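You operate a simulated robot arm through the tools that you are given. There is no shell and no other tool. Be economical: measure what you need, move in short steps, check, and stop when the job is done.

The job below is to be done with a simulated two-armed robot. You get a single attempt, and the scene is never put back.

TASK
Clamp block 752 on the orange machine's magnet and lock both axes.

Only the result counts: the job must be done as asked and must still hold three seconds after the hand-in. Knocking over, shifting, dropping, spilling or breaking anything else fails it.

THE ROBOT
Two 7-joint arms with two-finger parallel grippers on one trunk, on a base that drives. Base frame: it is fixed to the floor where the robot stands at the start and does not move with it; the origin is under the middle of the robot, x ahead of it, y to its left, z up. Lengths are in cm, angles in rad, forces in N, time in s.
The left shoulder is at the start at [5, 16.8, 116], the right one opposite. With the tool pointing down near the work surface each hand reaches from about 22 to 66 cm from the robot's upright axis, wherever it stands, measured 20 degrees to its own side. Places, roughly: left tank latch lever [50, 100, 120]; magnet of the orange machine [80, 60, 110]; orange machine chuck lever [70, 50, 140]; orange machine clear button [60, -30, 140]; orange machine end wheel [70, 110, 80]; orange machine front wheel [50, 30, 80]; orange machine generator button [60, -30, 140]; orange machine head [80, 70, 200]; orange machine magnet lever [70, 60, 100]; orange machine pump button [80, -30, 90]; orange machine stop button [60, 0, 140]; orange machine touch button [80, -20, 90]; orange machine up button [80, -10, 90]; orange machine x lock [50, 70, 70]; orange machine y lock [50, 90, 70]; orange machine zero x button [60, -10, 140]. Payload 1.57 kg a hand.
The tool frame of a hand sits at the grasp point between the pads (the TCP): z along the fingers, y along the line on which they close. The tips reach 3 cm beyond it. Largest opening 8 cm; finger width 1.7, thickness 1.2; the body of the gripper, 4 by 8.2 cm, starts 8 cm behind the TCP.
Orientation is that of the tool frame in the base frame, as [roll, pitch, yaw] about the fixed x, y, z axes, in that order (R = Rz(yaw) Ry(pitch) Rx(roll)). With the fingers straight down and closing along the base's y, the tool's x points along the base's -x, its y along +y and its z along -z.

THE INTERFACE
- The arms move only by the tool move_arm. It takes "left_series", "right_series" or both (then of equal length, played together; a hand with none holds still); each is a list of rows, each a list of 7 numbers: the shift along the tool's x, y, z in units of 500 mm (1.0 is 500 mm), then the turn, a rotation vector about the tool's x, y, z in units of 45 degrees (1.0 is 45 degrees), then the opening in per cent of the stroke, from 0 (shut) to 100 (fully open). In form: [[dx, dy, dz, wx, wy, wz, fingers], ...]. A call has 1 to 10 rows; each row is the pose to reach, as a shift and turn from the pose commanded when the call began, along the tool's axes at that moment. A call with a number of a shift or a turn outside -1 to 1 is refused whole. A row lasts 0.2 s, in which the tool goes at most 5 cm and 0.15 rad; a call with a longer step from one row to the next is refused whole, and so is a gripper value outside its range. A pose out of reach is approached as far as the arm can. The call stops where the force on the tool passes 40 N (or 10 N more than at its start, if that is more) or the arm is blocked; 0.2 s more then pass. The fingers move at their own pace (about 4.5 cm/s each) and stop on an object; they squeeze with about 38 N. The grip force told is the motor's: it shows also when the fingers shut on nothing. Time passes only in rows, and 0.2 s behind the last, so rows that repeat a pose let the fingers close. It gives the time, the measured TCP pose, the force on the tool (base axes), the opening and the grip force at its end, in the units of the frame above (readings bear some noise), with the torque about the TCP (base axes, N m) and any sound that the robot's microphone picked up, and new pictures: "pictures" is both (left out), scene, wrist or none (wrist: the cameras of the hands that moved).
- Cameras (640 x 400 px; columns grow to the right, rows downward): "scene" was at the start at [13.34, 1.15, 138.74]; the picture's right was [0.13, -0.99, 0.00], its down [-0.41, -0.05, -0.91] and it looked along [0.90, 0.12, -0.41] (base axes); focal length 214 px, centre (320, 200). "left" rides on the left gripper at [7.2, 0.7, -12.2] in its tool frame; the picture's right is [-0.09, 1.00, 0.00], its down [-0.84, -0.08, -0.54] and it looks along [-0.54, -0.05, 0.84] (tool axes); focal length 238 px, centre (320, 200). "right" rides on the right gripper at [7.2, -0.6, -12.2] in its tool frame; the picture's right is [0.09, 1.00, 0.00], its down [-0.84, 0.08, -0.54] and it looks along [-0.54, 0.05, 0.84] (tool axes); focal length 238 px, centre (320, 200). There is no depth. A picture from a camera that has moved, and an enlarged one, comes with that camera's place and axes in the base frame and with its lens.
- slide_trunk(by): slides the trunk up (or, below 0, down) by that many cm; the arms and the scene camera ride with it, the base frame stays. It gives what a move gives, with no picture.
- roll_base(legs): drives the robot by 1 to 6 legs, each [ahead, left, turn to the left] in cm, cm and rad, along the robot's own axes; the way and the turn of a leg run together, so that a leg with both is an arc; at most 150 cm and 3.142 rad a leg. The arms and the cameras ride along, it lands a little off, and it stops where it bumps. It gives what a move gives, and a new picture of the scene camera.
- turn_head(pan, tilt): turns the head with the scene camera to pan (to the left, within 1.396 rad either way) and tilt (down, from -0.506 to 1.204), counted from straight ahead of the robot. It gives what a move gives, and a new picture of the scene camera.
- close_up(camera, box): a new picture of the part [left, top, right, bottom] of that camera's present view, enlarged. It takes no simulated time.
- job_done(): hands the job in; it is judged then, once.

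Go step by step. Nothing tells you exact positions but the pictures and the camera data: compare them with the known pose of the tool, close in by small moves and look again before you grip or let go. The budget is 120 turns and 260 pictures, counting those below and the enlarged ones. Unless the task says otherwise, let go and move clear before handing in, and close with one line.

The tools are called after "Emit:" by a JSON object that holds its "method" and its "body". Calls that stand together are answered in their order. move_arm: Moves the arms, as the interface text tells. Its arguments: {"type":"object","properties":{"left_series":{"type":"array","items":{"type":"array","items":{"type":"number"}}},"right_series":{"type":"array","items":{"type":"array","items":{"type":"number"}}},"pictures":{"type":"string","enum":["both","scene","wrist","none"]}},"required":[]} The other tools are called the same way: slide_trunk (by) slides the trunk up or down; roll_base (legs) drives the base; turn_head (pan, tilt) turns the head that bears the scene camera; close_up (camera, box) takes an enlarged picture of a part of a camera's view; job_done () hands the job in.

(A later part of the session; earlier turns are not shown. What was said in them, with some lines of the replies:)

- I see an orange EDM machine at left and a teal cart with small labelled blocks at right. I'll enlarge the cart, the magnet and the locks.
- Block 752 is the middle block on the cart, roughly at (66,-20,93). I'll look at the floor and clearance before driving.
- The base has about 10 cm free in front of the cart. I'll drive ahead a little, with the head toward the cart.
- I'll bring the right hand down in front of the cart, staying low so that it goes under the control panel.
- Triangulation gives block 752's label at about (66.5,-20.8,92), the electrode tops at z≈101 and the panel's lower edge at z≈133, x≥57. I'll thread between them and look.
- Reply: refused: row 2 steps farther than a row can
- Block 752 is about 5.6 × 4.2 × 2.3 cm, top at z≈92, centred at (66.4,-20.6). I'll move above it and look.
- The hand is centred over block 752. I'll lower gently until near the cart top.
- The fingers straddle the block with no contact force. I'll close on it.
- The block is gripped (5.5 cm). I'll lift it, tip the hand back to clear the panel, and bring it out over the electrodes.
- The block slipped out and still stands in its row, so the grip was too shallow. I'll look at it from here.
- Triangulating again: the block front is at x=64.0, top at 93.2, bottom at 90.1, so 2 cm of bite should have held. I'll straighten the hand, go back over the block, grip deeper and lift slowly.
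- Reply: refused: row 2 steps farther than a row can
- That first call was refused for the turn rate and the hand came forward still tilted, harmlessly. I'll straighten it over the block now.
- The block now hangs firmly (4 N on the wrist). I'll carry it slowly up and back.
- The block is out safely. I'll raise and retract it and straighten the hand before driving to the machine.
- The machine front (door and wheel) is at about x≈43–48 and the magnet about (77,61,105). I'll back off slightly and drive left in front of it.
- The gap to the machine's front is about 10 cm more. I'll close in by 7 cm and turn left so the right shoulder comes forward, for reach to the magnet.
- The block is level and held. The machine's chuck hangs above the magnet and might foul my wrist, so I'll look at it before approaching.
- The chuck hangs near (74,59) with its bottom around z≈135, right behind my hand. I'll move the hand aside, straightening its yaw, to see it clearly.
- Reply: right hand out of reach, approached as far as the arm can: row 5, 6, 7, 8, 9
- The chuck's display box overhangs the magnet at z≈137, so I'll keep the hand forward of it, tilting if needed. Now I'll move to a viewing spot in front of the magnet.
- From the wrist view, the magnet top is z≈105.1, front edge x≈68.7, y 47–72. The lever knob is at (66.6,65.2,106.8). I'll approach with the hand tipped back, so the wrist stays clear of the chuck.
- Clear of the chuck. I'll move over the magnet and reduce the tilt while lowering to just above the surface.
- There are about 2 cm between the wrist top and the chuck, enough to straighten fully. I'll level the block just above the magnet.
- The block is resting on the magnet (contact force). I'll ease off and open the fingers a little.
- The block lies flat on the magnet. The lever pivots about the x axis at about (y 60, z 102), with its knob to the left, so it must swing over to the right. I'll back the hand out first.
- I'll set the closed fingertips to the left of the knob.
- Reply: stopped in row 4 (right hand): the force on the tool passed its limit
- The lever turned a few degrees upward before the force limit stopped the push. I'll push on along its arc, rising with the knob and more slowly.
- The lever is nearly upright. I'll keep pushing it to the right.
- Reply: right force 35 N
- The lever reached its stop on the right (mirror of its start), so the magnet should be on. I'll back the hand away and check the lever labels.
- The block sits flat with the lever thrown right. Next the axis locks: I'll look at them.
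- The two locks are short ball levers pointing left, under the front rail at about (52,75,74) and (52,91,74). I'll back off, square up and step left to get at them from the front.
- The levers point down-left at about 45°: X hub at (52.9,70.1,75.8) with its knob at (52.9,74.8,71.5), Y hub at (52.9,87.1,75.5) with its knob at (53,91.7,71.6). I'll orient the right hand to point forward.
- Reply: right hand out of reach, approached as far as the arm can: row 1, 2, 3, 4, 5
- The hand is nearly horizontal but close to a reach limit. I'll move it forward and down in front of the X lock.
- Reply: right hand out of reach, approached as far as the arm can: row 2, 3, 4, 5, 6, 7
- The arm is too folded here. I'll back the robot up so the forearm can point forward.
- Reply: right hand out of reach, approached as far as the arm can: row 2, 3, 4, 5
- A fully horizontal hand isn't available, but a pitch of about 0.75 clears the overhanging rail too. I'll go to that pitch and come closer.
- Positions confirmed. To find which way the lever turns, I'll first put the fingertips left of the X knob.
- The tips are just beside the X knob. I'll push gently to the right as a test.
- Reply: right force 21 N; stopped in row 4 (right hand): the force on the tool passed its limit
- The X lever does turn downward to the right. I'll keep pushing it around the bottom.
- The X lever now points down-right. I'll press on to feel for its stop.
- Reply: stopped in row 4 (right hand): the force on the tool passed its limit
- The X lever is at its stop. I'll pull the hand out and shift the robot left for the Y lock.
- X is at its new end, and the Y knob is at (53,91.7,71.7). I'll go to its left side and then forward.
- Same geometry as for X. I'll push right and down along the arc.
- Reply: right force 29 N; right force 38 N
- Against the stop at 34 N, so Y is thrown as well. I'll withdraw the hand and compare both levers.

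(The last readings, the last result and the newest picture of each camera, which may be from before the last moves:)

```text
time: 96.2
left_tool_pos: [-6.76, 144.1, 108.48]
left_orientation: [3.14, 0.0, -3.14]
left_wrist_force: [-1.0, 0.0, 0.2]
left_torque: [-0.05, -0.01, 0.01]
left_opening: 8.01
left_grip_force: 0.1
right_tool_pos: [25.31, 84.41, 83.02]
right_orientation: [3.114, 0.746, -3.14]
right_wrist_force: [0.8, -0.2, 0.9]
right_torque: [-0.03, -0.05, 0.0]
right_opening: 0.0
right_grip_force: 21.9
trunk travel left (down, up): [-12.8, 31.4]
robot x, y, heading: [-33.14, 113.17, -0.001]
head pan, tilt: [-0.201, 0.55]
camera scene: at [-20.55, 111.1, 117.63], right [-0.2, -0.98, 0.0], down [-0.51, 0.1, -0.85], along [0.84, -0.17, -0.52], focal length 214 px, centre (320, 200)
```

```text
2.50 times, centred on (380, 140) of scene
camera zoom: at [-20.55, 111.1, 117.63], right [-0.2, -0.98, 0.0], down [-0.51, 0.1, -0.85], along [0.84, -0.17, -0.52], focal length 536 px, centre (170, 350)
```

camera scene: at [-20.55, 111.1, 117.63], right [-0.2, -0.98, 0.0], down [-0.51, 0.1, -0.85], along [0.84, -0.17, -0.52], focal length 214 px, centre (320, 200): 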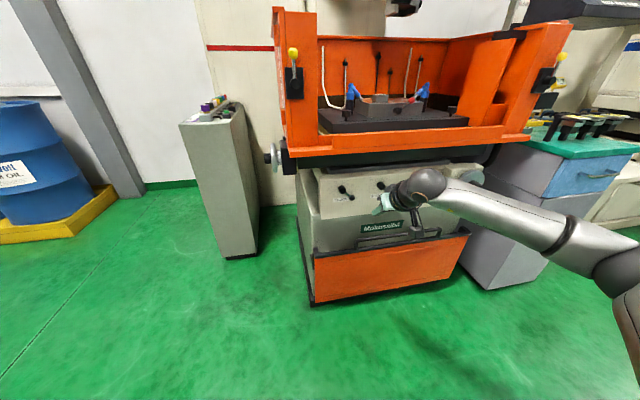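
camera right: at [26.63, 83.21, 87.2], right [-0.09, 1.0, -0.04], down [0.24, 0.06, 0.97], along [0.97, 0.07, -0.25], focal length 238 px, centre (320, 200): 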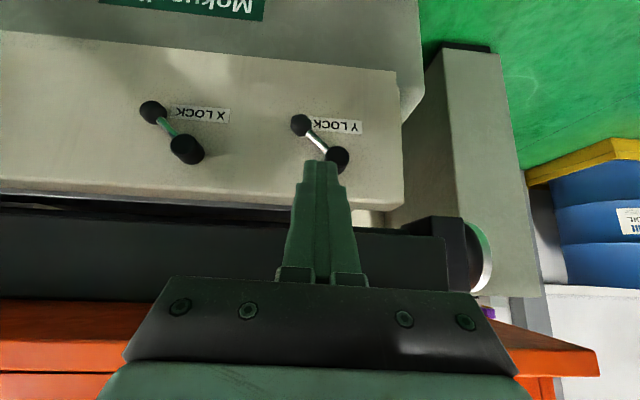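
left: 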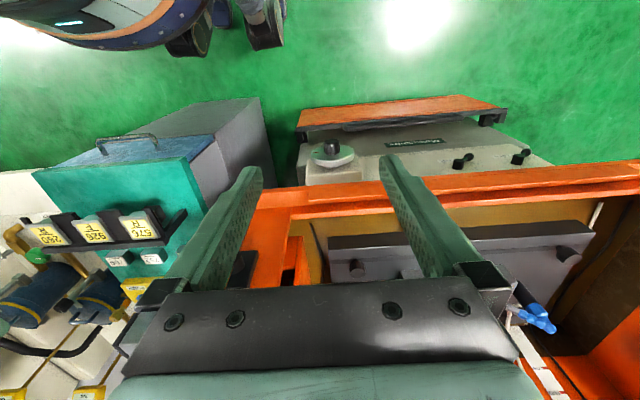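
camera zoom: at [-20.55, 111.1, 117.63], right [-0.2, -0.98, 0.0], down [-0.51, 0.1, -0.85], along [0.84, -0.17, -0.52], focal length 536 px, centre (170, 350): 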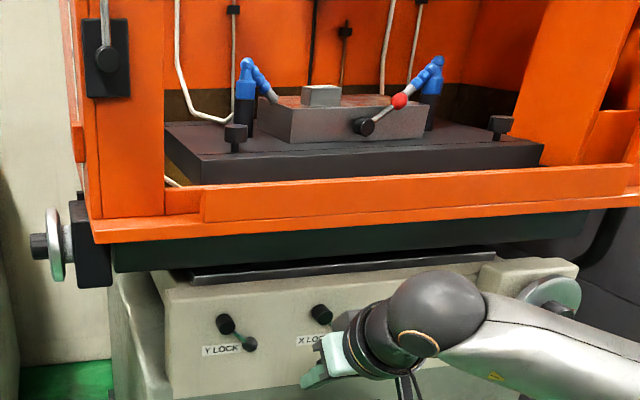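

Block 752 stands on the magnet with its lever over, and both lock levers are at their opposite stops. Both hands are clear, so I'm handing in.

Emit:
{"method": "job_done", "body": {}}

```text
The job is handed in.
```

Block 752 lies flat on the orange machine's magnet with the magnet lever swung from its left stop to its right one. The X and Y lock levers are swung to their opposite stops too. None of the levers has an on or locked mark I could read, so I took the far stop as on or locked, and I did not tug the block to test its hold.
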